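You operate a simulated robot arm through the tools that you are given. There is no shell and no other tool. Be economical: measure what you need, move in short steps, check, and stop when the job is done.

Carry out the task below with a simulated two-armed robot. There is one attempt and no reset: what you move stays moved.

Task
Take the teal ball from the green basket and leave it on the yellow tile. Push the upper drawer of the chest shut. Put one of the length clips from the back table top on the yellow book. Take the green reel and leave it on the green tile. Take the file box on the grey table top and put it away on the low wall shelf board. Take the lid off the slim jar and lay it down on the cream table top. Open the right cupboard door, take the brown tube and put it on the third shelf from the bottom of the grey cupboard, then shut the door. Pull the left cupboard door open. Do these in any order. Set down upright: brown tube.

It is judged by the outcome, as a careful person would: the job done as asked, and still so three seconds after it is handed in. It fails if anything else is knocked over, pushed out of place, dropped, spilled or broken. Lids that push on must go on centred and level and be pressed home; caps that screw on are set level and turned clockwise until they are tight.

Robot
Two 7-joint arms with two-finger grippers on one trunk, on a base that drives. Base frame: it is fixed to the floor where the robot stands at the start and does not move with it; the origin is under the middle of the robot, x ahead of it, y to its left, z up; the surface under the hand at the start is at about z = 74. Readings come in cm, degrees, newtons and seconds.
The left shoulder is at the start at [6, 12.3, 94.5], the right one opposite. With the tool pointing down near the work surface each hand reaches from about 32 to 78 cm from the robot's upright axis, wherever it stands, measured 20 degrees to its own side. Places, roughly: brown tube (6x6x26 cm) [-550, 290, 90]; file box [-600, 0, 75]; green reel (6x6x3 cm) [-520, 0, 80]; green tile (10x10x1 cm) [-530, 10, 70]; left cupboard door [-770, 140, 100]; length clip [-525, -150, 75]; low wall shelf board (112x23 cm) [-802, 432, 112]; right cupboard door [-770, 180, 100]; slim jar (6x6x10 cm) [-500, 250, 80]; teal ball (8x8x6 cm) [60, 0, 80]; third shelf of the grey cupboard [-790, 160, 100]; upper drawer of the chest [110, -180, 80]; yellow book (21x15x3 cm) [-530, -110, 80]; yellow tile (10x10x1 cm) [90, -60, 70]. Payload 1.47 kg a hand.
The TCP of each hand is the grasp point between the finger pads, 1.6 cm short of the fingertips. In the tool frame z runs along the fingers and y along their closing line. The gripper opens to 8.7 cm. The gripper's body begins 5.5 cm behind the TCP.
Orientation is told as [roll, pitch, yaw] about the base's x, y, z axes, in that order, counted from this pose: with the fingers straight down and closing along the base's y, the tool's x points along the base's -x, its y along +y and its z along -z.

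Tools
- The arms move only by the tool apply_moves. It takes "left_targets", "right_targets" or both (then of equal length, played together; a hand with none holds still); each is a list of rows, each an object (a shift or turn left out is 0, a gripper value left out holds the last) with "rot": the turn, a rotation vector about the base's x, y, z in degrees, a list of three; "slide": the shift along the base's x, y, z in cm, a list of three; "claw": the closure, from 0 (fully open) to 1 (shut). In form: [{"rot": [wx, wy, wz], "slide": [x, y, z], "claw": claw}, ...]. A call has 1 to 20 rows; each row shifts and turns the commanded pose from where the row before left it. Each row takes 0.2 s and may step no farther than 5 cm and 8.6 degrees from the row before; otherwise, or with a gripper value out of range, the whole call is refused. Where a pose cannot be reached the arm comes as near as it can. A force on the tool above 40 N (or 10 N above the force at the start of the call, whichever is more), or a blocked arm, ends the call early, and 0.2 s more pass. The fingers move at their own pace (about 15.3 cm/s each) and stop on an object; they squeeze with about 27 N. The grip force told is the motor's: it shows also when the fingers shut on nothing. Time passes only in rows, and 0.2 s behind the last, so rows that do not move let the fingers close. It gives the time, the measured TCP pose, the force on the tool (base axes), the opening and the grip force at its end, in the units of the frame above (readings bear some noise), with the torque about the TCP (base axes, N m) and any sound that the robot's microphone picked up.
- Cameras (640 x 400 px; columns grow to the right, rows downward): "scene" is now at [8, -3.63, 150.13]; the picture's right is [-0.45, -0.89, 0.00], its down [-0.66, 0.33, -0.68] and it looks along [0.60, -0.31, -0.74] (base axes); focal length 263 px, centre (320, 200). "left" rides on the left gripper at [7.3, -1.2, -9] in its tool frame; the picture's right is [0.16, 0.99, 0.00], its down [-0.72, 0.12, -0.68] and it looks along [-0.67, 0.11, 0.73] (tool axes); focal length 247 px, centre (320, 200). "right" rides on the right gripper at [7.3, 1.2, -9] in its tool frame; the picture's right is [-0.16, 0.99, 0.00], its down [-0.72, -0.12, -0.68] and it looks along [-0.67, -0.11, 0.73] (tool axes); focal length 247 px, centre (320, 200). There is no depth. A picture from a camera that has moved, and an enlarged one, comes with that camera's place and axes in the base frame and with its lens.
- camera(camera): a new picture of that camera. The clock stands still meanwhile.
- move_column(by): slides the trunk up (or, below 0, down) by that many cm; the arms and the scene camera ride with it, the base frame stays. It gives what a move gives, with no picture.
- steer(legs): drives the robot by 1 to 6 legs, each [ahead, left, turn to the left] in cm, cm and degrees, along the robot's own axes; the way and the turn of a leg run together, so that a leg with both is an arc; at most 150 cm and 180 degrees a leg. The arms and the cameras ride along, it lands a little off, and it stops where it bumps. It gives what a move gives.
- head_to(pan, tilt): turns the head with the scene camera to pan (to the left, within 120 degrees either way) and tilt (down, from -29 to 69), counted from straight ahead of the robot. It gives what a move gives.
- close_up(camera, box): a new picture of the part [left, top, right, bottom] of that camera's present view, enlarged. The clock stands still meanwhile.
- close_job(): hands the job in; it is judged then, once.

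Work in short steps. Places have to be worked out from the pictures, the camera data and where the tool is seen: move nearer, look again, correct. Check each grasp and each placing, and mend what went wrong. You have 217 turns and 228 pictures in all, those below and enlarged ones among them. Open the grippers and draw the arms clear of the work before you hand the job in, unless the task says otherwise; then end with one line.

The tools are called after "Request:" by a JSON object that holds its "fn" and its "kwargs". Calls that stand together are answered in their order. apply_moves: Moves the arms, as the interface text tells. Its arguments: {"type":"object","properties":{"left_targets":{"type":"array"},"right_targets":{"type":"array"}},"required":[]} The other tools are called the same way: move_column (by) slides the trunk up or down; steer (legs) drives the base; head_to (pan, tilt) turns the head that bears the scene camera; camera (camera) takes a picture; close_up (camera, box) takes an enlarged picture of a part of a camera's view; close_job () hands the job in.

At the start:

```text
clock: 0.0
left_tool_pos: [56.07, -2.47, 103.29]
left_ee_rot: [0.0, -0.1, -0.1]
left_ft_force: [-0.7, 0.8, -0.9]
left_wrist_torque: [-0.01, -0.01, 0.01]
left_width: 8.7
left_gripper_force: 0.0
right_tool_pos: [41.86, -44.95, 112.09]
right_ee_rot: [0.0, 0.0, -0.1]
right_ft_force: [0.0, -0.3, -0.6]
right_wrist_torque: [-0.02, 0.0, -0.04]
right_width: 8.69
right_gripper_force: 0.0
trunk travel left (down, up): [-10.0, 13.0]
robot x, y, heading: [-0.11, -0.12, 0.1]
head pan, tilt: [-26.8, 47.4]
```

scene: 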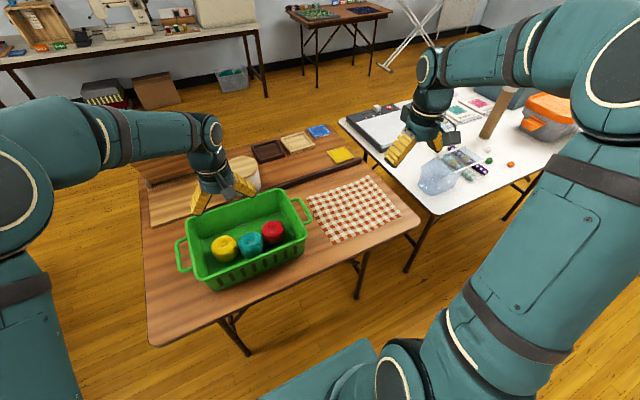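
right: 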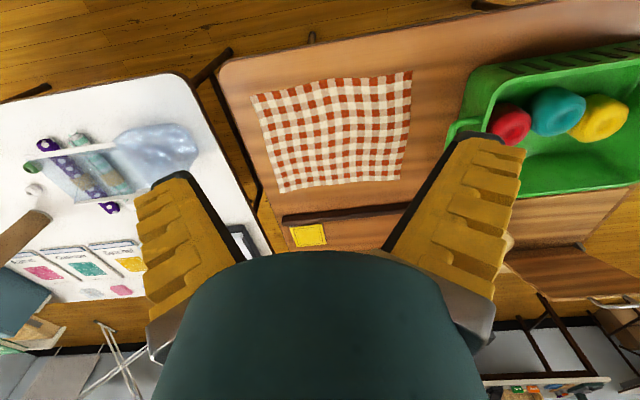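
left: 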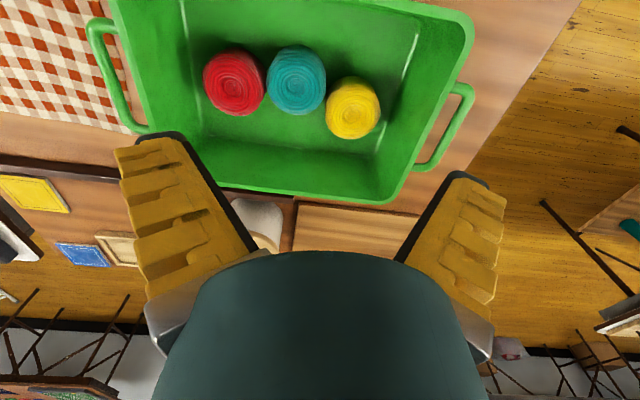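

The teal ball is judged near [59, -5, 78] between the red (y≈-13) and yellow (y≈3) balls, so the fingers should close along x. I turn the left hand 90° above it and look again.

Request:
{"fn": "apply_moves", "kwargs": {"left_targets": [{"rot": [0, 0, 8.2], "slide": [0.5, -0.3, 0]}, {"rot": [0, 0, 8.2], "slide": [0.5, -0.3, 0]}, {"rot": [0, 0, 8.2], "slide": [0.5, -0.3, 0]}, {"rot": [0, 0, 8.2], "slide": [0.5, -0.3, 0]}, {"rot": [0, 0, 8.2], "slide": [0.5, -0.3, 0]}, {"rot": [0, 0, 8.2], "slide": [0.5, -0.3, 0]}, {"rot": [0, 0, 8.2]}, {"rot": [0, 0, 8.2]}, {"rot": [0, 0, 8.2]}, {"rot": [0, 0, 8.2]}, {"rot": [0, 0, 8.0]}]}}

Request:
{"fn": "camera", "kwargs": {"camera": "left"}}

Request:
{"fn": "camera", "kwargs": {"camera": "scene"}}

```text
clock: 2.4
left_tool_pos: [59.22, -4.3, 103.42]
left_ee_rot: [0.1, -0.1, 90.1]
left_ft_force: [0.1, -0.5, 0.0]
left_wrist_torque: [-0.02, -0.01, 0.01]
left_width: 8.71
left_gripper_force: 0.0
right_tool_pos: [41.99, -44.9, 112.19]
right_ee_rot: [0.0, 0.1, 0.1]
right_ft_force: [0.8, -0.2, -0.4]
right_wrist_torque: [-0.02, -0.02, -0.01]
right_width: 8.68
right_gripper_force: 0.0
trunk travel left (down, up): [-10.0, 13.0]
robot x, y, heading: [-0.04, 0.18, 0.1]
head pan, tilt: [-26.8, 47.4]
```

```text
224 pictures are left
camera left: at [60.46, -11.57, 112.19], right [-0.99, -0.16, 0.0], down [-0.12, 0.72, 0.68], along [-0.11, 0.67, -0.73], focal length 247 px, centre (320, 200)
```

left: 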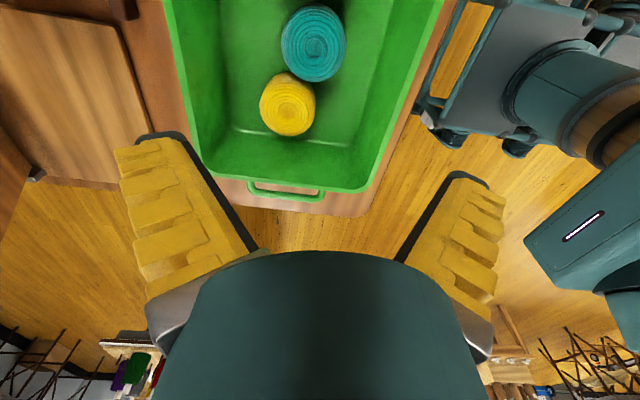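

```text
223 pictures are left
camera scene: at [8.0, -3.64, 150.13], right [-0.45, -0.89, 0.0], down [-0.66, 0.33, -0.68], along [0.6, -0.31, -0.74], focal length 263 px, centre (320, 200)
```

scene: 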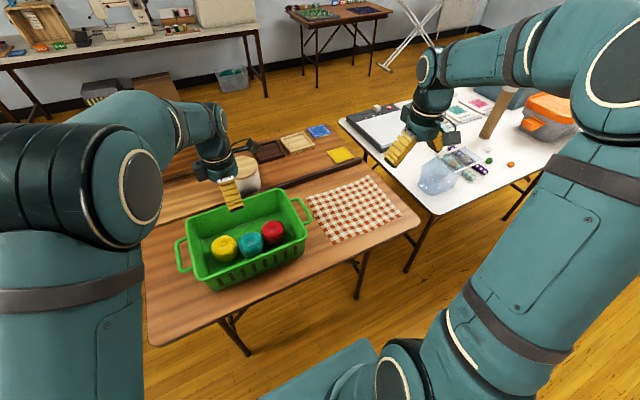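

The teal ball works out at about [60.1, -5.1, 77]. I centre over it and descend partway before looking again.

Request:
{"fn": "apply_moves", "kwargs": {"left_targets": [{"slide": [0.9, -0.8, -4]}, {"slide": [0, 0, -5]}, {"slide": [0, 0, -5]}, {"slide": [0, 0, -3]}]}}

Request:
{"fn": "camera", "kwargs": {"camera": "left"}}

```text
clock: 3.4
left_tool_pos: [59.93, -5.14, 86.39]
left_ee_rot: [-0.2, 0.0, 90.2]
left_ft_force: [-0.2, -0.4, -0.2]
left_wrist_torque: [-0.03, -0.01, 0.01]
left_width: 8.71
left_gripper_force: 0.0
right_tool_pos: [41.85, -44.86, 112.25]
right_ee_rot: [0.0, 0.0, 0.0]
right_ft_force: [0.0, 0.2, 0.3]
right_wrist_torque: [0.03, -0.02, 0.05]
right_width: 8.7
right_gripper_force: 0.0
trunk travel left (down, up): [-10.0, 13.0]
robot x, y, heading: [0.18, -0.29, -0.0]
head pan, tilt: [-26.8, 47.4]
```

```text
222 pictures are left
camera left: at [61.23, -12.47, 95.29], right [-0.99, -0.16, 0.0], down [-0.12, 0.72, 0.68], along [-0.11, 0.67, -0.73], focal length 247 px, centre (320, 200)
```

left: 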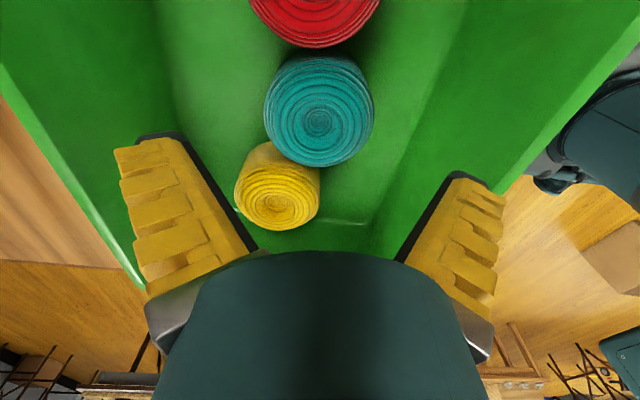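

The ball is centred between the fingers at about [60.2, -5.3]. I go down to z≈78 and close.

Request:
{"fn": "apply_moves", "kwargs": {"left_targets": [{"slide": [0.25, -0.2, -4]}, {"slide": [0, 0, -3]}, {"slide": [0, 0, -1.4]}, {"claw": 1}, {}, {}]}}

Request:
{"fn": "camera", "kwargs": {"camera": "left"}}

```text
clock: 4.8
left_tool_pos: [60.27, -5.22, 77.96]
left_ee_rot: [0.0, -0.1, 90.1]
left_ft_force: [-0.8, -0.6, 3.0]
left_wrist_torque: [0.0, 0.14, 0.05]
left_width: 8.3
left_gripper_force: 27.1
right_tool_pos: [41.94, -45.01, 112.2]
right_ee_rot: [0.1, 0.0, 0.0]
right_ft_force: [-1.1, -0.4, -0.2]
right_wrist_torque: [0.01, 0.01, -0.04]
right_width: 8.7
right_gripper_force: 0.1
trunk travel left (down, up): [-10.0, 13.0]
robot x, y, heading: [0.12, 0.0, -0.1]
head pan, tilt: [-26.8, 47.4]
```

```text
221 pictures are left
camera left: at [61.44, -12.5, 86.82], right [-0.99, -0.16, 0.0], down [-0.12, 0.72, 0.68], along [-0.11, 0.67, -0.73], focal length 247 px, centre (320, 200)
```

left: 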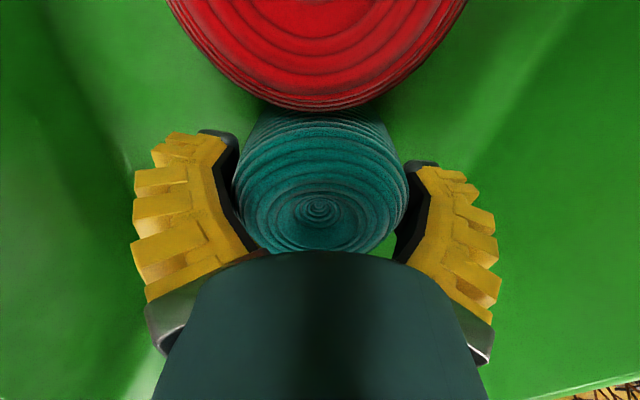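

The ball is held at 8.3 cm. I lift it straight up and check that the neighbours stayed.

Request:
{"fn": "apply_moves", "kwargs": {"left_targets": [{"slide": [0, 0, 2]}, {"slide": [0, 0, 4]}, {"slide": [0, 0, 5]}, {"slide": [0, 0, 5]}, {"slide": [0, 0, 5]}, {"slide": [0, 0, 4]}]}}

Request:
{"fn": "head_to", "kwargs": {"pan": -40, "tilt": 35}}

Request:
{"fn": "camera", "kwargs": {"camera": "scene"}}

```text
clock: 6.2
left_tool_pos: [60.21, -5.38, 103.32]
left_ee_rot: [0.0, -0.1, 90.0]
left_ft_force: [-0.1, -0.3, -1.3]
left_wrist_torque: [-0.03, 0.01, 0.02]
left_width: 8.24
left_gripper_force: 27.2
right_tool_pos: [41.86, -44.88, 112.28]
right_ee_rot: [0.1, -0.1, 0.0]
right_ft_force: [0.4, -0.1, 0.3]
right_wrist_torque: [-0.02, -0.01, -0.01]
right_width: 8.68
right_gripper_force: 0.0
trunk travel left (down, up): [-10.0, 13.0]
robot x, y, heading: [-0.07, -0.02, 0.0]
head pan, tilt: [-26.8, 47.4]
```

```text
clock: 7.0
left_tool_pos: [60.29, -5.38, 103.17]
left_ee_rot: [0.1, -0.1, 90.0]
left_ft_force: [-0.5, 0.1, -0.5]
left_wrist_torque: [0.01, 0.01, -0.02]
left_width: 8.24
left_gripper_force: 26.6
right_tool_pos: [41.88, -45.0, 112.22]
right_ee_rot: [0.0, -0.1, -0.1]
right_ft_force: [0.2, 0.5, -0.7]
right_wrist_torque: [0.02, -0.01, -0.02]
right_width: 8.7
right_gripper_force: 0.1
trunk travel left (down, up): [-10.0, 13.0]
robot x, y, heading: [0.11, -0.04, 0.3]
head pan, tilt: [-40.0, 35.0]
```

```text
220 pictures are left
camera scene: at [7.68, -5.71, 151.95], right [-0.64, -0.77, 0.0], down [-0.44, 0.37, -0.82], along [0.63, -0.53, -0.57], focal length 263 px, centre (320, 200)
```

scene: 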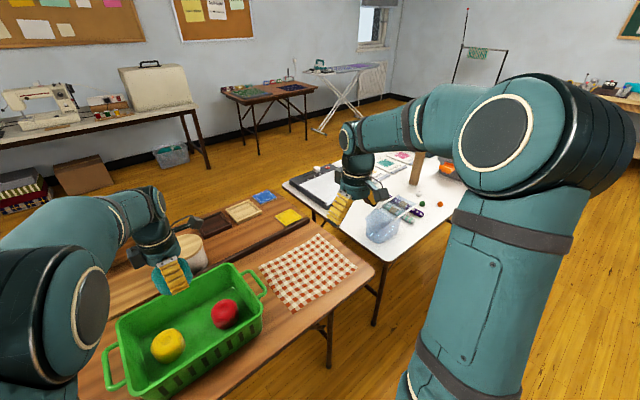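

The ball is out and the other two stayed in place. I slide the base to the right along the table, then look at the edge clearance and the yellow tile.

Request:
{"fn": "steer", "kwargs": {"legs": [[0, -52, 0], [9, 0, 0]]}}

Request:
{"fn": "head_to", "kwargs": {"pan": 0, "tilt": 50}}

Request:
{"fn": "camera", "kwargs": {"camera": "scene"}}

Request:
{"fn": "camera", "kwargs": {"camera": "right"}}

```text
clock: 12.6
left_tool_pos: [68.75, -57.25, 103.11]
left_ee_rot: [0.0, -0.1, 88.9]
left_ft_force: [0.7, -0.1, -1.0]
left_wrist_torque: [-0.03, 0.04, 0.01]
left_width: 8.12
left_gripper_force: 27.1
right_tool_pos: [49.6, -96.5, 112.15]
right_ee_rot: [0.0, 0.0, -1.2]
right_ft_force: [-0.2, 0.5, 0.0]
right_wrist_torque: [-0.01, 0.01, -0.02]
right_width: 8.68
right_gripper_force: 0.0
trunk travel left (down, up): [-10.0, 13.0]
robot x, y, heading: [8.43, -51.22, -1.1]
head pan, tilt: [-40.0, 35.0]
```

```text
clock: 13.7
left_tool_pos: [68.64, -57.28, 103.13]
left_ee_rot: [0.0, -0.2, 88.9]
left_ft_force: [0.3, 1.6, -0.1]
left_wrist_torque: [-0.02, 0.02, 0.0]
left_width: 8.08
left_gripper_force: 27.5
right_tool_pos: [49.42, -96.46, 112.16]
right_ee_rot: [0.1, 0.0, -1.1]
right_ft_force: [0.3, -1.0, 0.5]
right_wrist_torque: [-0.05, 0.02, 0.0]
right_width: 8.71
right_gripper_force: 0.1
trunk travel left (down, up): [-10.0, 13.0]
robot x, y, heading: [8.18, -50.69, -1.2]
head pan, tilt: [0.0, 50.0]
```

```text
219 pictures are left
camera scene: at [17.0, -50.94, 149.79], right [-0.02, -1.0, 0.0], down [-0.77, 0.02, -0.64], along [0.64, -0.01, -0.77], focal length 263 px, centre (320, 200)
```

scene: 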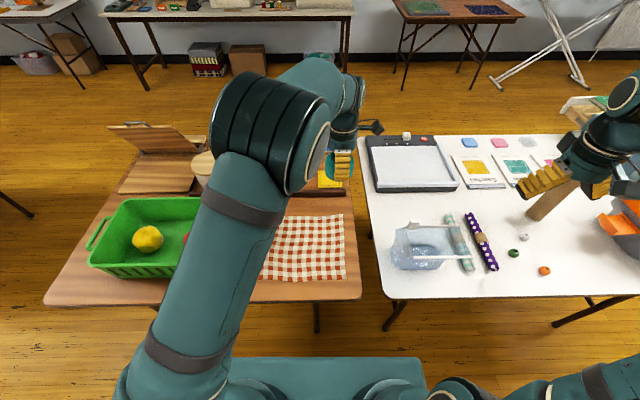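

```text
218 pictures are left
camera right: at [42.11, -95.16, 121.12], right [0.18, 0.98, 0.0], down [0.72, -0.13, 0.68], along [0.67, -0.12, -0.73], focal length 247 px, centre (320, 200)
```

right: 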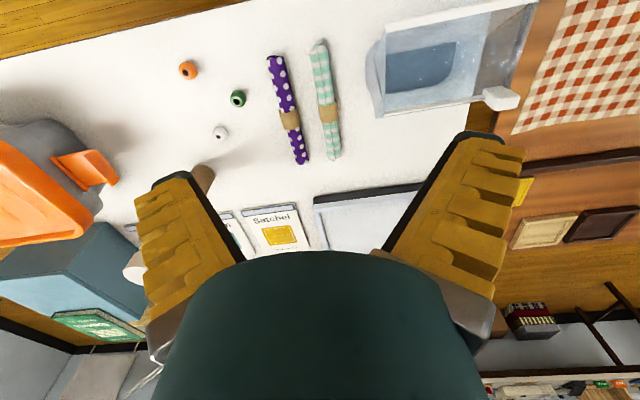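

The tile lies at about [90.5, -57] and the base front is still a few cm short of the table edge. I creep 5 cm forward and reach the left hand out over the tile at height, then look.

Request:
{"fn": "steer", "kwargs": {"legs": [[5, 0, 0]]}}

Request:
{"fn": "apply_moves", "kwargs": {"left_targets": [{"slide": [4, 0, 0]}, {"slide": [4, 0, -2]}, {"slide": [3, 0, -3]}, {"slide": [2, 0, -2]}]}}

Request:
{"fn": "camera", "kwargs": {"camera": "left"}}

Request:
{"fn": "camera", "kwargs": {"camera": "scene"}}

```text
clock: 14.6
left_tool_pos: [73.67, -57.24, 103.15]
left_ee_rot: [0.0, -0.1, 89.0]
left_ft_force: [0.8, 0.2, -1.4]
left_wrist_torque: [0.0, 0.04, 0.0]
left_width: 8.08
left_gripper_force: 27.6
right_tool_pos: [54.53, -96.58, 112.15]
right_ee_rot: [-0.1, 0.1, -1.2]
right_ft_force: [0.2, 0.3, -0.4]
right_wrist_torque: [0.03, 0.01, 0.04]
right_width: 8.71
right_gripper_force: 0.2
trunk travel left (down, up): [-10.0, 13.0]
robot x, y, heading: [13.08, -50.64, -1.1]
head pan, tilt: [0.0, 50.0]
```

```text
clock: 15.6
left_tool_pos: [85.67, -56.75, 96.09]
left_ee_rot: [0.0, 0.0, 89.0]
left_ft_force: [0.6, -0.1, 0.0]
left_wrist_torque: [-0.01, 0.05, 0.0]
left_width: 8.07
left_gripper_force: 26.9
left hand out of reach, approached as far as the arm can: row 4
right_tool_pos: [54.36, -96.54, 112.2]
right_ee_rot: [0.0, 0.0, -1.1]
right_ft_force: [0.0, -0.1, -0.9]
right_wrist_torque: [0.0, -0.01, -0.03]
right_width: 8.72
right_gripper_force: 0.0
trunk travel left (down, up): [-10.0, 13.0]
robot x, y, heading: [12.99, -50.87, -1.1]
head pan, tilt: [0.0, 50.0]
```

```text
217 pictures are left
camera left: at [86.79, -64.02, 104.82], right [-0.99, -0.14, 0.0], down [-0.1, 0.73, 0.68], along [-0.1, 0.67, -0.73], focal length 247 px, centre (320, 200)
```

left: 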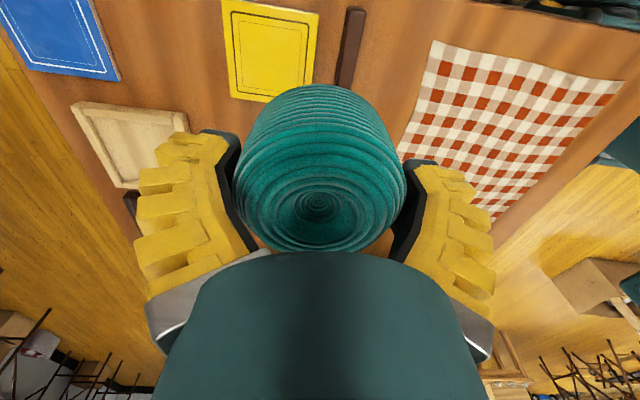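

```text
216 pictures are left
camera scene: at [21.93, -51.01, 149.79], right [-0.02, -1.0, 0.0], down [-0.77, 0.01, -0.64], along [0.64, -0.01, -0.77], focal length 263 px, centre (320, 200)
```

scene: 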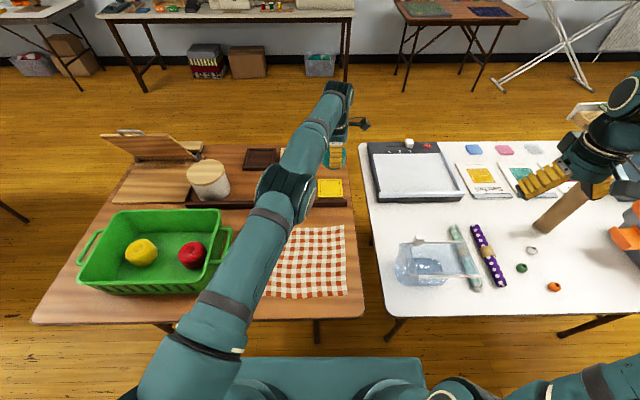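

The arm runs out of reach about 5 cm short; the tile is at [90.6, -57]. I shift the base right so the shoulder lines up with it and creep a little closer (table legs stand at x≈51).

Request:
{"fn": "steer", "kwargs": {"legs": [[0, -17, 0], [5, 0, 0]]}}

Request:
{"fn": "camera", "kwargs": {"camera": "scene"}}

```text
clock: 18.2
left_tool_pos: [90.47, -73.75, 95.95]
left_ee_rot: [0.1, -0.1, 89.0]
left_ft_force: [0.7, -0.1, -0.5]
left_wrist_torque: [0.04, 0.03, -0.01]
left_width: 7.98
left_gripper_force: 26.7
right_tool_pos: [59.25, -113.53, 112.12]
right_ee_rot: [0.0, 0.2, -1.1]
right_ft_force: [0.5, -0.7, -0.6]
right_wrist_torque: [0.01, 0.06, 0.01]
right_width: 8.69
right_gripper_force: 0.1
trunk travel left (down, up): [-10.0, 13.0]
robot x, y, heading: [17.66, -68.13, -1.0]
head pan, tilt: [0.0, 50.0]
```

```text
215 pictures are left
camera scene: at [26.86, -68.12, 149.77], right [-0.02, -1.0, 0.0], down [-0.77, 0.01, -0.64], along [0.64, -0.01, -0.77], focal length 263 px, centre (320, 200)
```

scene: 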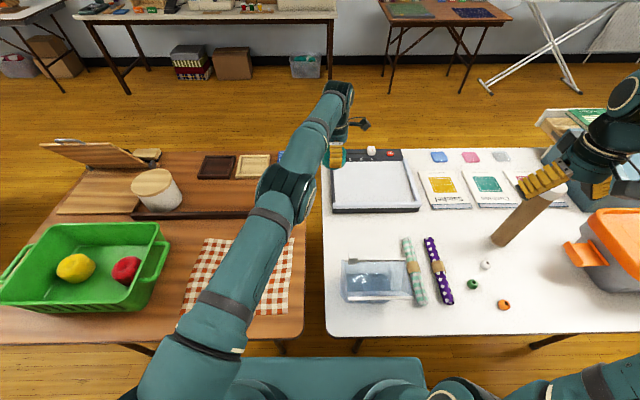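

Now I move the hand left over the tile, staying high.

Request:
{"fn": "apply_moves", "kwargs": {"left_targets": [{"slide": [0, 4.5, 0]}, {"slide": [0, 4.5, 0]}, {"slide": [0, 4.5, -2]}, {"slide": [0, 3.2, -3]}, {"slide": [0, 0, -2]}]}}

Request:
{"fn": "camera", "kwargs": {"camera": "left"}}

Request:
{"fn": "close_up", "kwargs": {"camera": "scene", "box": [180, 110, 380, 235]}}

```text
clock: 19.4
left_tool_pos: [90.54, -57.17, 88.75]
left_ee_rot: [-0.1, 0.0, 89.0]
left_ft_force: [0.1, 0.4, -1.1]
left_wrist_torque: [-0.01, -0.02, 0.0]
left_width: 7.94
left_gripper_force: 27.2
right_tool_pos: [59.05, -113.66, 112.17]
right_ee_rot: [0.1, 0.1, -1.1]
right_ft_force: [-0.1, -0.3, 0.6]
right_wrist_torque: [0.02, -0.02, -0.02]
right_width: 8.69
right_gripper_force: 0.0
trunk travel left (down, up): [-10.0, 13.0]
robot x, y, heading: [18.35, -67.69, -0.9]
head pan, tilt: [0.0, 50.0]
```

```text
214 pictures are left
camera left: at [91.62, -64.42, 97.61], right [-0.99, -0.14, 0.0], down [-0.1, 0.73, 0.68], along [-0.1, 0.67, -0.73], focal length 247 px, centre (320, 200)
```

left: 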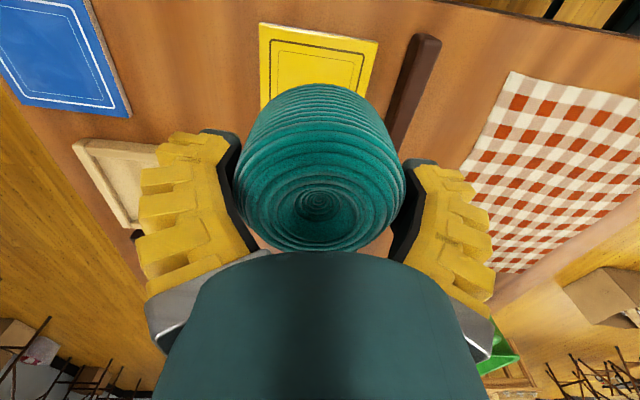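

```text
3.20 times, centred on (280, 172) of scene
camera zoom: at [26.68, -68.13, 149.78], right [-0.02, -1.0, 0.0], down [-0.77, 0.01, -0.64], along [0.64, -0.01, -0.77], focal length 842 px, centre (448, 288)
```

zoom: 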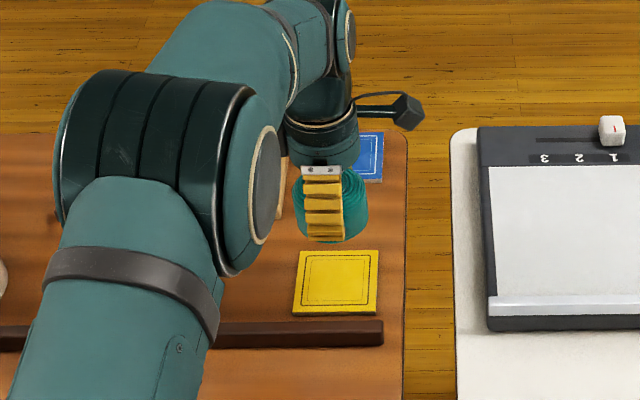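

The tile centre is about [90.6, -56.1]. I shift 1 cm, lower until the ball should be just at the tile, checking force.

Request:
{"fn": "apply_moves", "kwargs": {"left_targets": [{"slide": [0.1, 1.0, -3]}, {"slide": [0, 0, -4]}, {"slide": [0, 0, -2.5]}, {"slide": [0, 0, -0.6]}]}}

Request:
{"fn": "close_up", "kwargs": {"camera": "scene", "box": [180, 110, 380, 235]}}

```text
clock: 20.4
left_tool_pos: [90.51, -55.84, 78.98]
left_ee_rot: [-0.3, -0.1, 89.1]
left_ft_force: [0.1, -0.1, 5.3]
left_wrist_torque: [0.1, 0.14, -0.01]
left_width: 7.95
left_gripper_force: 27.3
right_tool_pos: [59.03, -113.58, 112.36]
right_ee_rot: [0.0, 0.0, -1.2]
right_ft_force: [0.1, -0.4, -0.2]
right_wrist_torque: [0.02, 0.03, -0.02]
right_width: 8.69
right_gripper_force: 0.1
trunk travel left (down, up): [-10.0, 13.0]
robot x, y, heading: [17.84, -68.11, -1.1]
head pan, tilt: [0.0, 50.0]
```

```text
3.20 times, centred on (280, 172) of scene
camera zoom: at [26.59, -68.11, 149.8], right [-0.02, -1.0, 0.0], down [-0.77, 0.01, -0.64], along [0.64, -0.01, -0.77], focal length 842 px, centre (448, 288)
```

zoom: 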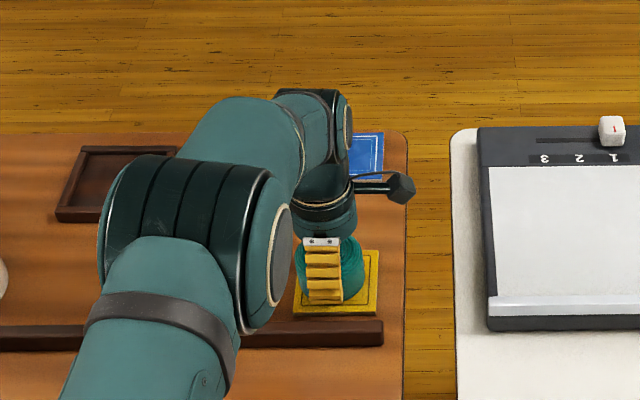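

The ball presses on the tile with 5 N and sits centred. I open and rise straight up.

Request:
{"fn": "apply_moves", "kwargs": {"left_targets": [{"claw": 0}, {}, {"slide": [0, 0, 2]}, {"slide": [0, 0, 4]}, {"slide": [0, 0, 5]}, {"slide": [-3, 0, 4]}, {"slide": [-4, 0, 3]}]}}

Request:
{"fn": "close_up", "kwargs": {"camera": "scene", "box": [180, 110, 380, 235]}}

Request:
{"fn": "camera", "kwargs": {"camera": "left"}}

```text
clock: 22.1
left_tool_pos: [83.27, -55.81, 97.2]
left_ee_rot: [0.0, -0.2, 89.0]
left_ft_force: [-1.2, 0.3, -0.3]
left_wrist_torque: [0.02, -0.01, 0.03]
left_width: 8.72
left_gripper_force: 0.1
right_tool_pos: [58.99, -113.47, 112.25]
right_ee_rot: [0.0, 0.0, -1.1]
right_ft_force: [0.4, 0.6, -0.3]
right_wrist_torque: [0.0, -0.02, -0.01]
right_width: 8.7
right_gripper_force: 0.0
trunk travel left (down, up): [-10.0, 13.0]
robot x, y, heading: [17.94, -67.94, -1.1]
head pan, tilt: [0.0, 50.0]
```

```text
3.20 times, centred on (280, 172) of scene
camera zoom: at [26.5, -68.1, 149.8], right [-0.02, -1.0, 0.0], down [-0.77, 0.01, -0.64], along [0.64, -0.01, -0.77], focal length 842 px, centre (448, 288)
```

zoom: 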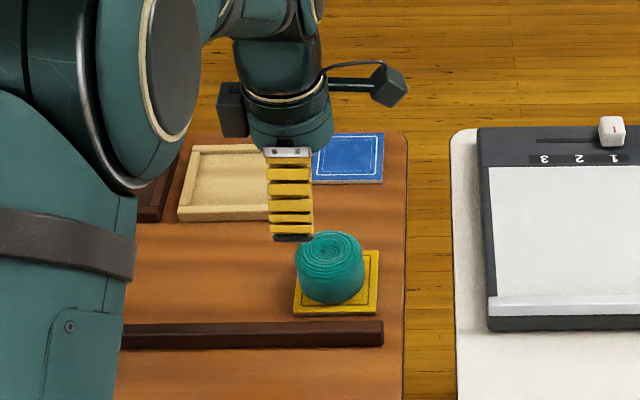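

```text
210 pictures are left
camera left: at [84.36, -63.13, 106.1], right [-0.99, -0.14, 0.0], down [-0.1, 0.73, 0.68], along [-0.1, 0.67, -0.73], focal length 247 px, centre (320, 200)
```

left: 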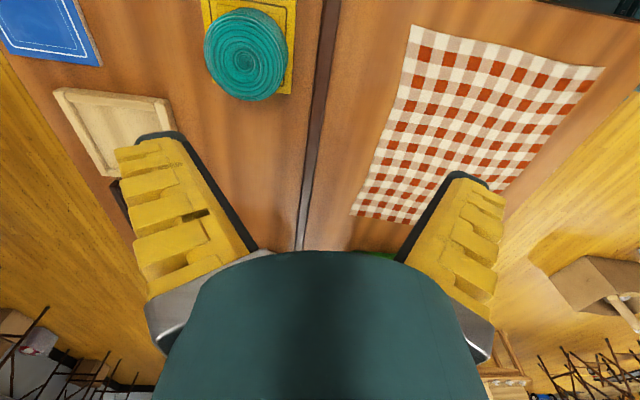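

The ball rests on the tile. Next the chest drawer: I back off, draw the left hand in, and look right.

Request:
{"fn": "apply_moves", "kwargs": {"left_targets": [{"slide": [-5, 0, 2]}, {"slide": [-5, 0, 2]}, {"slide": [-5, 0, 2]}, {"slide": [-5, 0, 2]}]}}

Request:
{"fn": "steer", "kwargs": {"legs": [[-12, 0, 0], [0, -40, 0]]}}

Request:
{"fn": "head_to", "kwargs": {"pan": -55, "tilt": 40}}

Request:
{"fn": "camera", "kwargs": {"camera": "scene"}}

Request:
{"fn": "camera", "kwargs": {"camera": "right"}}

```text
refused: row 1 steps farther than a row can; nothing moved
```

```text
clock: 27.1
left_tool_pos: [71.17, -96.32, 97.27]
left_ee_rot: [0.0, -0.1, 89.8]
left_ft_force: [-0.4, 0.6, -0.4]
left_wrist_torque: [-0.01, 0.01, 0.0]
left_width: 8.69
left_gripper_force: 0.1
right_tool_pos: [47.69, -154.4, 112.11]
right_ee_rot: [0.0, 0.1, -0.2]
right_ft_force: [0.6, 0.2, 0.2]
right_wrist_torque: [-0.01, 0.02, 0.02]
right_width: 8.69
right_gripper_force: 0.1
trunk travel left (down, up): [-10.0, 13.0]
robot x, y, heading: [6.13, -109.05, -0.2]
head pan, tilt: [0.0, 50.0]
```

```text
clock: 28.3
left_tool_pos: [71.15, -96.16, 97.04]
left_ee_rot: [0.0, -0.1, 89.8]
left_ft_force: [0.1, -0.3, -0.1]
left_wrist_torque: [0.0, 0.02, -0.02]
left_width: 8.71
left_gripper_force: 0.0
right_tool_pos: [47.6, -154.26, 112.16]
right_ee_rot: [-0.1, -0.1, -0.2]
right_ft_force: [0.3, 0.4, -0.3]
right_wrist_torque: [0.0, 0.0, 0.02]
right_width: 8.69
right_gripper_force: 0.0
trunk travel left (down, up): [-10.0, 13.0]
robot x, y, heading: [5.82, -109.23, -0.1]
head pan, tilt: [-55.0, 40.0]
```

```text
209 pictures are left
camera scene: at [11.71, -116.29, 151.2], right [-0.82, -0.57, 0.0], down [-0.37, 0.53, -0.77], along [0.44, -0.63, -0.64], focal length 263 px, centre (320, 200)
```

scene: 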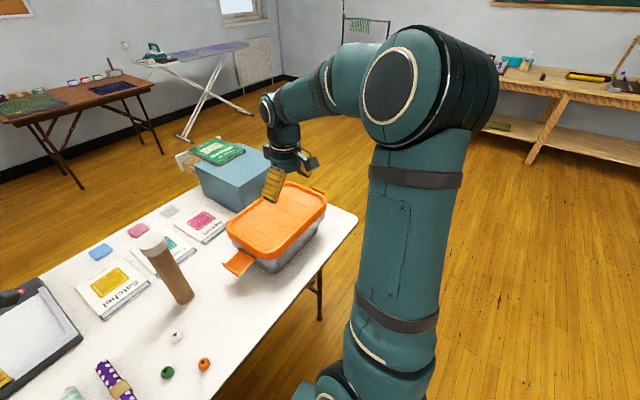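

```text
208 pictures are left
camera right: at [40.34, -153.17, 121.1], right [0.16, 0.99, 0.0], down [0.72, -0.12, 0.68], along [0.67, -0.11, -0.73], focal length 247 px, centre (320, 200)
```

right: 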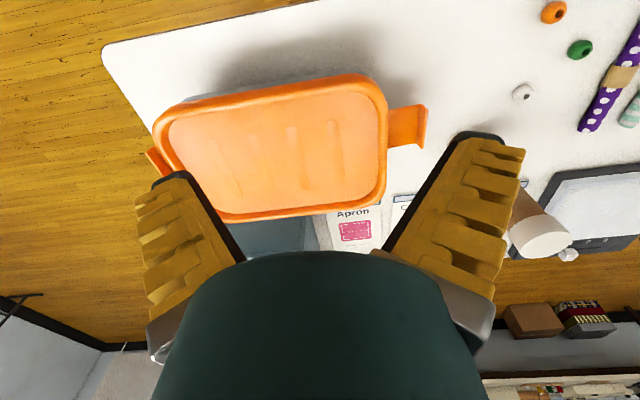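

The blue chest seems to have its drawer pulled out on the far side. I enlarge that area.

Request:
{"fn": "close_up", "kwargs": {"camera": "scene", "box": [150, 110, 350, 235]}}

```text
3.20 times, centred on (250, 172) of scene
camera zoom: at [11.71, -116.29, 151.2], right [-0.82, -0.57, 0.0], down [-0.37, 0.53, -0.77], along [0.44, -0.63, -0.64], focal length 842 px, centre (544, 288)
```

zoom: 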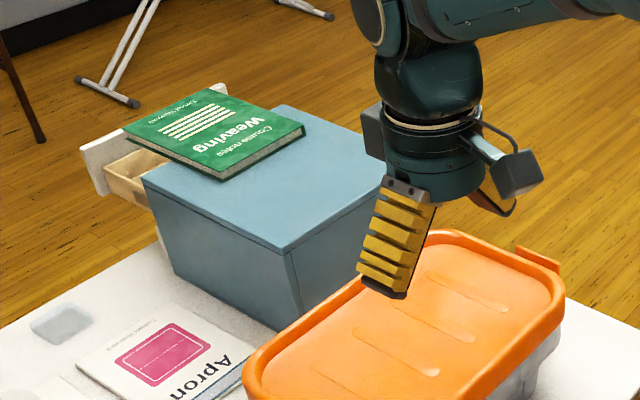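

The drawer opens toward +x, with its front panel near [128, -168, 85]. I'll go round the right end of the table (edge y≈-192) and face +y. First I draw the left hand in, then drive to free floor and turn left.

Request:
{"fn": "apply_moves", "kwargs": {"left_targets": [{"slide": [-4, 0.5, 2]}, {"slide": [-4, 0.5, 2]}, {"slide": [-4, 0.5, 2]}, {"slide": [-4, 0.5, 2]}, {"slide": [-4, 0.5, 2]}]}}

Request:
{"fn": "steer", "kwargs": {"legs": [[-4, -145, 0], [0, 0, 90]]}}

Request:
{"fn": "head_to", "kwargs": {"pan": -20, "tilt": 40}}

Request:
{"fn": "camera", "kwargs": {"camera": "scene"}}

```text
clock: 29.5
left_tool_pos: [50.89, -93.48, 107.32]
left_ee_rot: [0.0, 0.0, 89.9]
left_ft_force: [-0.2, 1.4, 0.7]
left_wrist_torque: [0.02, -0.02, -0.01]
left_width: 8.7
left_gripper_force: 0.1
right_tool_pos: [47.51, -154.24, 112.16]
right_ee_rot: [0.1, -0.1, -0.3]
right_ft_force: [0.5, -0.2, 0.7]
right_wrist_torque: [-0.02, -0.01, 0.01]
right_width: 8.7
right_gripper_force: 0.0
trunk travel left (down, up): [-10.0, 13.0]
robot x, y, heading: [5.86, -109.13, -0.1]
head pan, tilt: [-55.0, 40.0]
```

```text
clock: 46.2
left_tool_pos: [-14.2, -209.04, 107.41]
left_ee_rot: [0.0, -0.2, 177.6]
left_ft_force: [0.4, -0.7, -0.8]
left_wrist_torque: [-0.01, 0.0, 0.03]
left_width: 8.71
left_gripper_force: 0.1
right_tool_pos: [46.49, -214.73, 112.22]
right_ee_rot: [-0.1, 0.0, 87.7]
right_ft_force: [1.7, 0.9, 0.2]
right_wrist_torque: [0.01, 0.02, 0.0]
right_width: 8.7
right_gripper_force: 0.0
trunk travel left (down, up): [-10.0, 13.0]
robot x, y, heading: [-0.16, -254.95, 87.7]
head pan, tilt: [-55.0, 40.0]
```

```text
clock: 47.2
left_tool_pos: [-14.17, -209.0, 107.3]
left_ee_rot: [0.0, -0.1, 177.7]
left_ft_force: [-0.1, 0.0, 0.4]
left_wrist_torque: [-0.04, -0.01, 0.01]
left_width: 8.68
left_gripper_force: 0.1
right_tool_pos: [46.49, -214.77, 112.17]
right_ee_rot: [0.1, 0.1, 87.7]
right_ft_force: [-0.5, -0.2, -0.1]
right_wrist_torque: [0.0, 0.01, 0.02]
right_width: 8.7
right_gripper_force: 0.1
trunk travel left (down, up): [-10.0, 13.0]
robot x, y, heading: [0.05, -254.69, 87.6]
head pan, tilt: [-20.0, 40.0]
```

```text
206 pictures are left
camera scene: at [3.11, -245.98, 151.2], right [0.92, -0.38, 0.0], down [-0.24, -0.59, -0.77], along [0.29, 0.71, -0.64], focal length 263 px, centre (320, 200)
```

scene: 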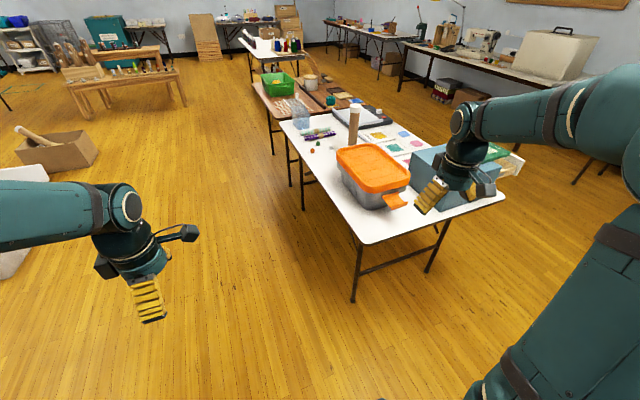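

Clear floor ahead. I straighten to 90°, drive right to x≈118, then look at the drawer.

Request:
{"fn": "steer", "kwargs": {"legs": [[0, 0, 2.4], [0, -118, 0], [22, 0, 0]]}}

Request:
{"fn": "head_to", "kwargs": {"pan": 0, "tilt": 45}}

Request:
{"fn": "camera", "kwargs": {"camera": "scene"}}

Request:
{"fn": "camera", "kwargs": {"camera": "right"}}

```text
clock: 59.6
left_tool_pos: [102.62, -188.1, 107.22]
left_ee_rot: [0.0, -0.1, -179.7]
left_ft_force: [-0.1, 0.5, -0.1]
left_wrist_torque: [-0.04, -0.02, 0.0]
left_width: 8.69
left_gripper_force: 0.0
right_tool_pos: [163.49, -191.25, 112.1]
right_ee_rot: [-0.2, 0.1, 90.1]
right_ft_force: [0.2, 0.1, -0.3]
right_wrist_torque: [0.01, 0.02, 0.0]
right_width: 8.7
right_gripper_force: 0.0
trunk travel left (down, up): [-10.0, 13.0]
robot x, y, heading: [118.63, -233.06, 90.3]
head pan, tilt: [-20.0, 40.0]
```

```text
clock: 60.4
left_tool_pos: [102.69, -188.12, 107.3]
left_ee_rot: [0.0, -0.1, -179.8]
left_ft_force: [-0.7, -0.5, 0.1]
left_wrist_torque: [-0.02, 0.01, 0.0]
left_width: 8.71
left_gripper_force: 0.0
right_tool_pos: [163.54, -191.26, 112.2]
right_ee_rot: [0.1, 0.0, 90.1]
right_ft_force: [0.1, 0.0, -0.1]
right_wrist_torque: [-0.01, -0.03, 0.0]
right_width: 8.67
right_gripper_force: 0.1
trunk travel left (down, up): [-10.0, 13.0]
robot x, y, heading: [118.95, -233.43, 90.2]
head pan, tilt: [0.0, 45.0]
```

```text
205 pictures are left
camera scene: at [118.68, -224.18, 150.48], right [1.0, 0.0, 0.0], down [0.0, -0.71, -0.71], along [0.0, 0.71, -0.71], focal length 263 px, centre (320, 200)
```

scene: 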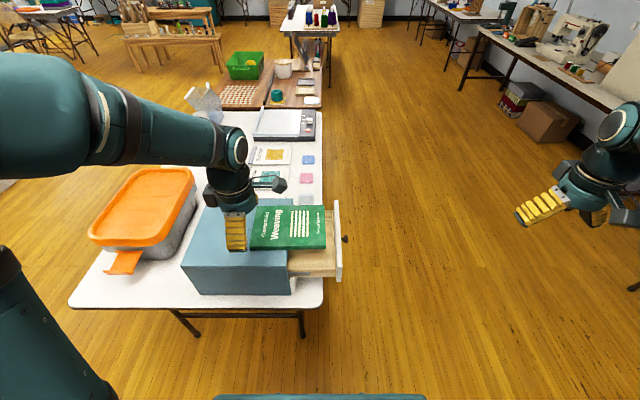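

```text
204 pictures are left
camera right: at [162.39, -198.57, 121.09], right [-0.99, 0.16, 0.0], down [0.11, 0.72, 0.68], along [0.11, 0.67, -0.73], focal length 247 px, centre (320, 200)
```

right: 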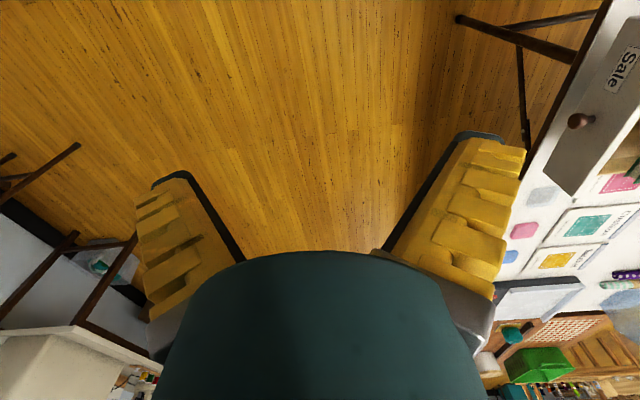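

The knob is at about [126.6, -176, 86], and a book overhangs the open drawer up to x≈120. So I must push from the front with the hand horizontal, below the book. I drive round to face -x in front of the chest.

Request:
{"fn": "steer", "kwargs": {"legs": [[0, -72, 0], [0, 0, 90], [0, -42, 0]]}}

Request:
{"fn": "head_to", "kwargs": {"pan": -5, "tilt": 40}}

Request:
{"fn": "camera", "kwargs": {"camera": "scene"}}

```text
clock: 75.0
left_tool_pos: [148.01, -207.06, 107.32]
left_ee_rot: [0.1, 0.0, -89.5]
left_ft_force: [0.1, 0.1, 0.3]
left_wrist_torque: [0.02, 0.0, 0.05]
left_width: 8.71
left_gripper_force: 0.1
right_tool_pos: [150.71, -146.18, 112.2]
right_ee_rot: [0.0, 0.0, -179.6]
right_ft_force: [-1.0, 0.3, -0.4]
right_wrist_torque: [0.02, 0.03, -0.01]
right_width: 8.71
right_gripper_force: 0.0
trunk travel left (down, up): [-10.0, 13.0]
robot x, y, heading: [193.16, -190.67, -179.6]
head pan, tilt: [0.0, 45.0]
```

```text
clock: 75.6
left_tool_pos: [148.03, -207.02, 107.16]
left_ee_rot: [0.0, -0.1, -89.5]
left_ft_force: [0.3, 1.2, 0.2]
left_wrist_torque: [-0.03, 0.01, 0.01]
left_width: 8.71
left_gripper_force: 0.0
right_tool_pos: [150.86, -146.04, 112.31]
right_ee_rot: [0.0, 0.0, -179.5]
right_ft_force: [0.1, -0.8, -0.2]
right_wrist_torque: [0.01, -0.03, 0.0]
right_width: 8.68
right_gripper_force: 0.0
trunk travel left (down, up): [-10.0, 13.0]
robot x, y, heading: [192.91, -190.87, -179.6]
head pan, tilt: [-5.0, 40.0]
```

```text
203 pictures are left
camera scene: at [183.46, -190.19, 151.2], right [0.08, 1.0, 0.0], down [0.64, -0.05, -0.77], along [-0.76, 0.06, -0.64], focal length 263 px, centre (320, 200)
```

scene: 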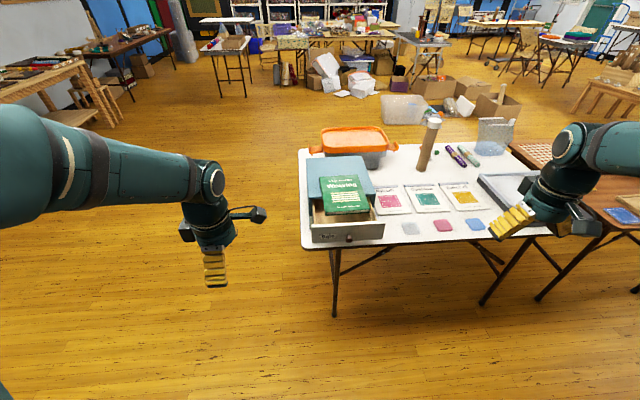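

Good view of the chest. I enlarge it.

Request:
{"fn": "close_up", "kwargs": {"camera": "scene", "box": [290, 140, 450, 260]}}

```text
3.33 times, centred on (370, 200) of scene
camera zoom: at [183.46, -190.19, 151.2], right [0.08, 1.0, 0.0], down [0.64, -0.05, -0.77], along [-0.76, 0.06, -0.64], focal length 878 px, centre (153, 200)
```

zoom: 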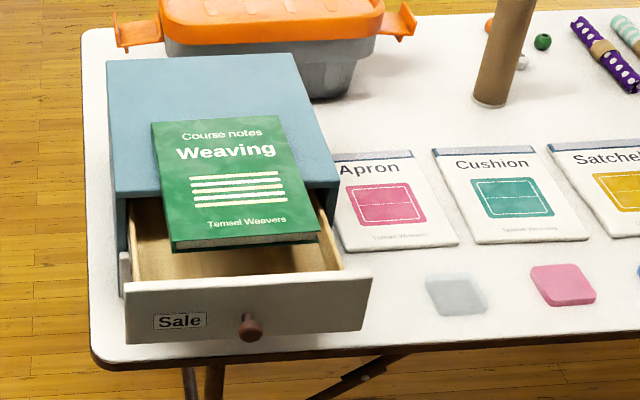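

The knob is confirmed at [126.6, -176.1, 86] and the book's underside is at about z=90.5, so a horizontal hand at z≈86 fits below it. I pitch the right hand forward with fingers shut and bring it in front of the knob.

Request:
{"fn": "apply_moves", "kwargs": {"right_targets": [{"rot": [0, 8.2, 0], "slide": [-1.1, -2.7, -1.2], "claw": 1}, {"rot": [0, 8.2, 0], "slide": [-1.1, -2.7, -1.2]}, {"rot": [0, 8.2, 0], "slide": [-1.1, -2.7, -1.2]}, {"rot": [0, 8.2, 0], "slide": [-1.1, -2.7, -1.2]}, {"rot": [0, 8.2, 0], "slide": [-1.1, -2.7, -1.2]}, {"rot": [0, 8.2, 0], "slide": [-1.1, -2.7, -1.2]}, {"rot": [0, 8.2, 0], "slide": [-1.1, -2.7, -1.2]}, {"rot": [0, 8.2, 0], "slide": [-1.1, -2.7, -1.2]}, {"rot": [0, 8.2, 0], "slide": [-1.1, -2.7, -1.2]}, {"rot": [0, 8.2, 0], "slide": [-1.1, -2.7, -1.2]}, {"rot": [0, 8.0, 0], "slide": [-1.1, -3.1, -1.2]}, {"slide": [0, 0, -4]}, {"slide": [0, 0, -4]}, {"slide": [0, 0, -5]}]}}

Request:
{"fn": "camera", "kwargs": {"camera": "scene"}}

Request:
{"fn": "camera", "kwargs": {"camera": "right"}}

```text
clock: 78.6
left_tool_pos: [147.96, -207.1, 107.27]
left_ee_rot: [0.0, -0.1, -89.5]
left_ft_force: [0.5, -0.3, -0.1]
left_wrist_torque: [0.0, -0.02, 0.02]
left_width: 8.68
left_gripper_force: 0.1
right_tool_pos: [138.91, -175.3, 86.08]
right_ee_rot: [-95.8, -89.7, -84.3]
right_ft_force: [-0.2, -0.7, 1.0]
right_wrist_torque: [0.03, 0.0, 0.0]
right_width: 0.0
right_gripper_force: 26.6
right hand out of reach, approached as far as the arm can: row 5, 6
trunk travel left (down, up): [-10.0, 13.0]
robot x, y, heading: [192.89, -190.91, -179.8]
head pan, tilt: [-5.0, 40.0]
```

```text
201 pictures are left
camera scene: at [183.39, -190.14, 151.19], right [0.08, 1.0, 0.0], down [0.64, -0.05, -0.77], along [-0.76, 0.06, -0.64], focal length 263 px, centre (320, 200)
```

scene: 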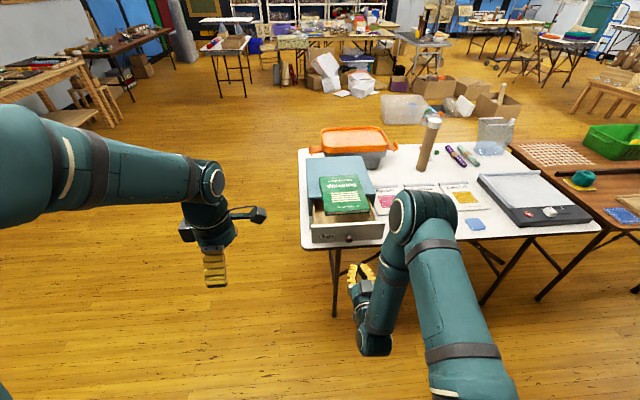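

```text
200 pictures are left
camera right: at [147.83, -176.44, 78.7], right [0.0, -0.99, 0.15], down [0.68, 0.11, 0.72], along [-0.73, 0.1, 0.67], focal length 247 px, centre (320, 200)
```

right: 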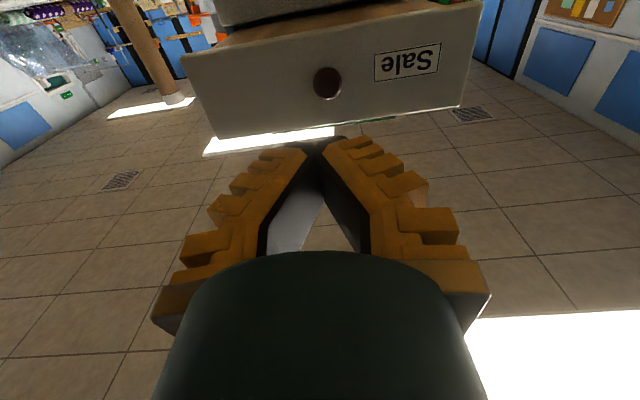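

The knob sits at y≈-176, z≈85.5. I align and advance to contact, pushing gently in small steps.

Request:
{"fn": "apply_moves", "kwargs": {"right_targets": [{"slide": [-3, -0.7, -0.5]}, {"slide": [-4, 0, 0]}, {"slide": [-3, 0, 0]}, {"slide": [-1, 0, 0]}, {"slide": [-1, 0, 0]}, {"slide": [-1, 0, 0]}, {"slide": [-1, 0, 0]}]}}

Request:
{"fn": "camera", "kwargs": {"camera": "right"}}

Request:
{"fn": "camera", "kwargs": {"camera": "scene"}}

```text
clock: 80.2
left_tool_pos: [147.95, -207.16, 107.3]
left_ee_rot: [0.0, -0.1, -89.5]
left_ft_force: [-0.1, -0.8, 0.0]
left_wrist_torque: [0.01, 0.01, 0.01]
left_width: 8.71
left_gripper_force: 0.0
right_tool_pos: [124.96, -175.83, 85.47]
right_ee_rot: [-79.7, -89.6, -100.3]
right_ft_force: [-0.2, 0.7, 0.8]
right_wrist_torque: [0.02, 0.01, 0.0]
right_width: 0.0
right_gripper_force: 28.5
trunk travel left (down, up): [-10.0, 13.0]
robot x, y, heading: [192.8, -190.75, -179.4]
head pan, tilt: [-5.0, 40.0]
```

```text
199 pictures are left
camera right: at [133.82, -177.13, 78.27], right [0.0, -0.99, 0.15], down [0.68, 0.11, 0.73], along [-0.73, 0.1, 0.67], focal length 247 px, centre (320, 200)
```

right: 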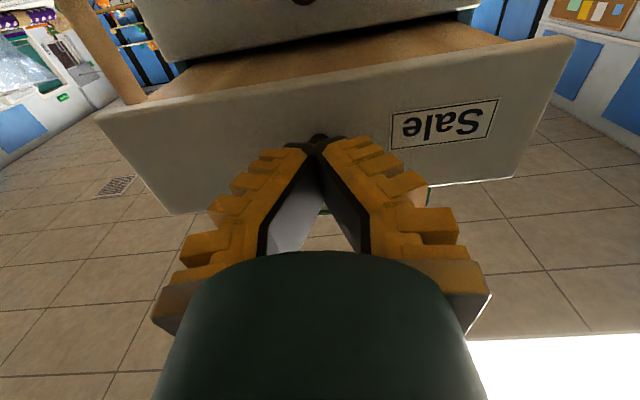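

```text
198 pictures are left
camera scene: at [183.47, -190.18, 151.2], right [0.08, 1.0, 0.0], down [0.64, -0.05, -0.77], along [-0.76, 0.06, -0.64], focal length 263 px, centre (320, 200)
```

scene: 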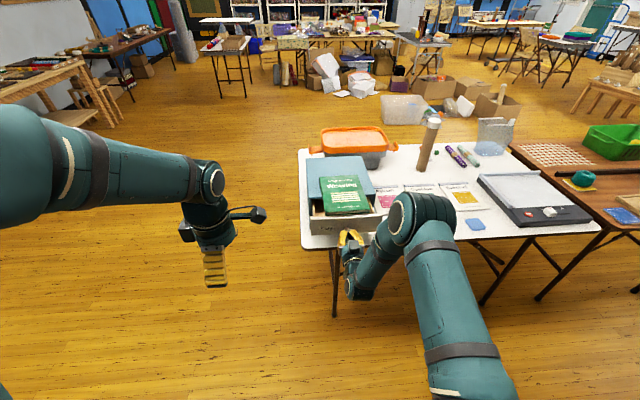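

The drawer slides easily. I continue pushing.

Request:
{"fn": "apply_moves", "kwargs": {"right_targets": [{"slide": [-1, 0, 0]}, {"slide": [-1, 0, 0]}, {"slide": [-1, 0, 0]}, {"slide": [-1, 0, 0]}, {"slide": [-1, 0, 0]}, {"slide": [-1, 0, 0]}]}}

Request:
{"fn": "close_up", "kwargs": {"camera": "scene", "box": [290, 140, 450, 260]}}

Request:
{"fn": "camera", "kwargs": {"camera": "right"}}

```text
clock: 81.6
left_tool_pos: [148.09, -207.07, 107.26]
left_ee_rot: [-0.1, 0.0, -89.5]
left_ft_force: [-0.2, -0.1, -0.2]
left_wrist_torque: [0.01, -0.03, 0.02]
left_width: 8.67
left_gripper_force: 0.0
right_tool_pos: [119.05, -176.03, 85.78]
right_ee_rot: [-88.9, -89.7, -91.2]
right_ft_force: [-0.1, 0.1, -0.5]
right_wrist_torque: [-0.01, -0.03, -0.02]
right_width: 0.01
right_gripper_force: 28.1
trunk travel left (down, up): [-10.0, 13.0]
robot x, y, heading: [192.82, -191.09, -179.7]
head pan, tilt: [-5.0, 40.0]
```

```text
3.33 times, centred on (370, 200) of scene
camera zoom: at [183.47, -190.18, 151.2], right [0.08, 1.0, 0.0], down [0.64, -0.05, -0.77], along [-0.76, 0.06, -0.64], focal length 878 px, centre (153, 200)
```

zoom: 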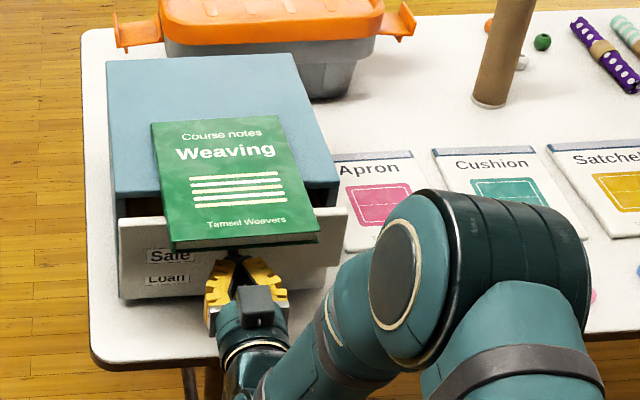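

```text
196 pictures are left
camera right: at [127.89, -177.11, 78.41], right [0.0, -0.99, 0.15], down [0.68, 0.11, 0.72], along [-0.73, 0.1, 0.67], focal length 247 px, centre (320, 200)
```

right: 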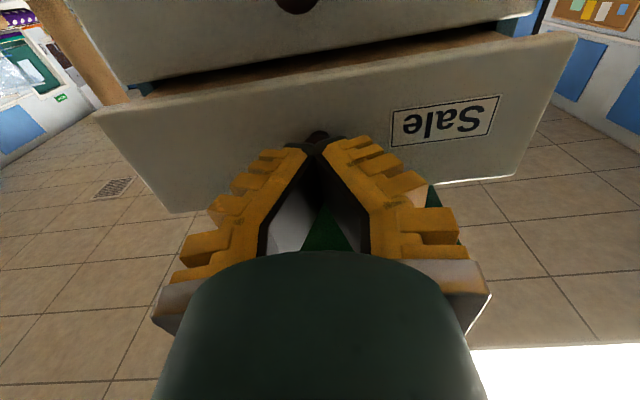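

About 4–5 cm remain. A block on top of the wrist will come near the book edge, so I push 3 cm and check.

Request:
{"fn": "apply_moves", "kwargs": {"right_targets": [{"slide": [-1, 0, -0.3]}, {"slide": [-1, 0, -0.3]}, {"slide": [-1, 0, 0]}]}}

Request:
{"fn": "close_up", "kwargs": {"camera": "scene", "box": [310, 170, 410, 245]}}

Request:
{"fn": "camera", "kwargs": {"camera": "right"}}

```text
clock: 82.4
left_tool_pos: [148.03, -207.09, 107.27]
left_ee_rot: [0.0, -0.1, -89.5]
left_ft_force: [-0.8, -0.1, 0.2]
left_wrist_torque: [-0.05, -0.03, 0.02]
left_width: 8.7
left_gripper_force: 0.1
right_tool_pos: [115.88, -176.04, 85.24]
right_ee_rot: [-80.4, -89.6, -99.5]
right_ft_force: [-0.2, 0.0, 0.0]
right_wrist_torque: [0.01, -0.01, -0.02]
right_width: 0.03
right_gripper_force: 28.8
trunk travel left (down, up): [-10.0, 13.0]
robot x, y, heading: [193.09, -190.69, -179.6]
head pan, tilt: [-5.0, 40.0]
```

```text
5.33 times, centred on (360, 208) of scene
camera zoom: at [183.46, -190.18, 151.2], right [0.08, 1.0, 0.0], down [0.64, -0.05, -0.77], along [-0.76, 0.06, -0.64], focal length 1404 px, centre (107, 160)
```

zoom: 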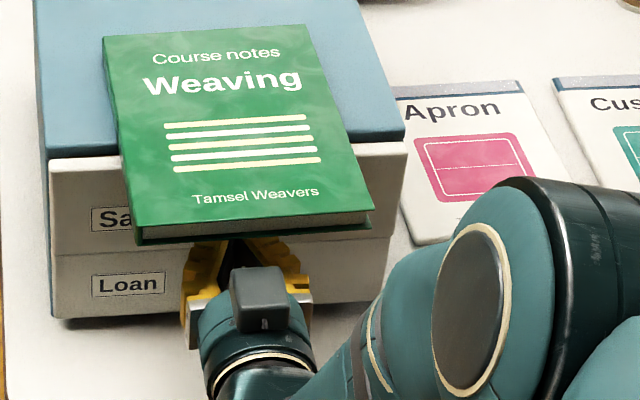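

```text
194 pictures are left
camera right: at [124.82, -177.2, 77.85], right [0.0, -0.99, 0.15], down [0.68, 0.11, 0.73], along [-0.73, 0.1, 0.67], focal length 247 px, centre (320, 200)
```

right: 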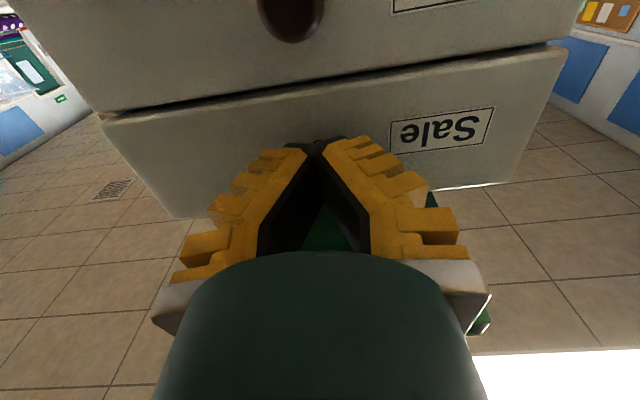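

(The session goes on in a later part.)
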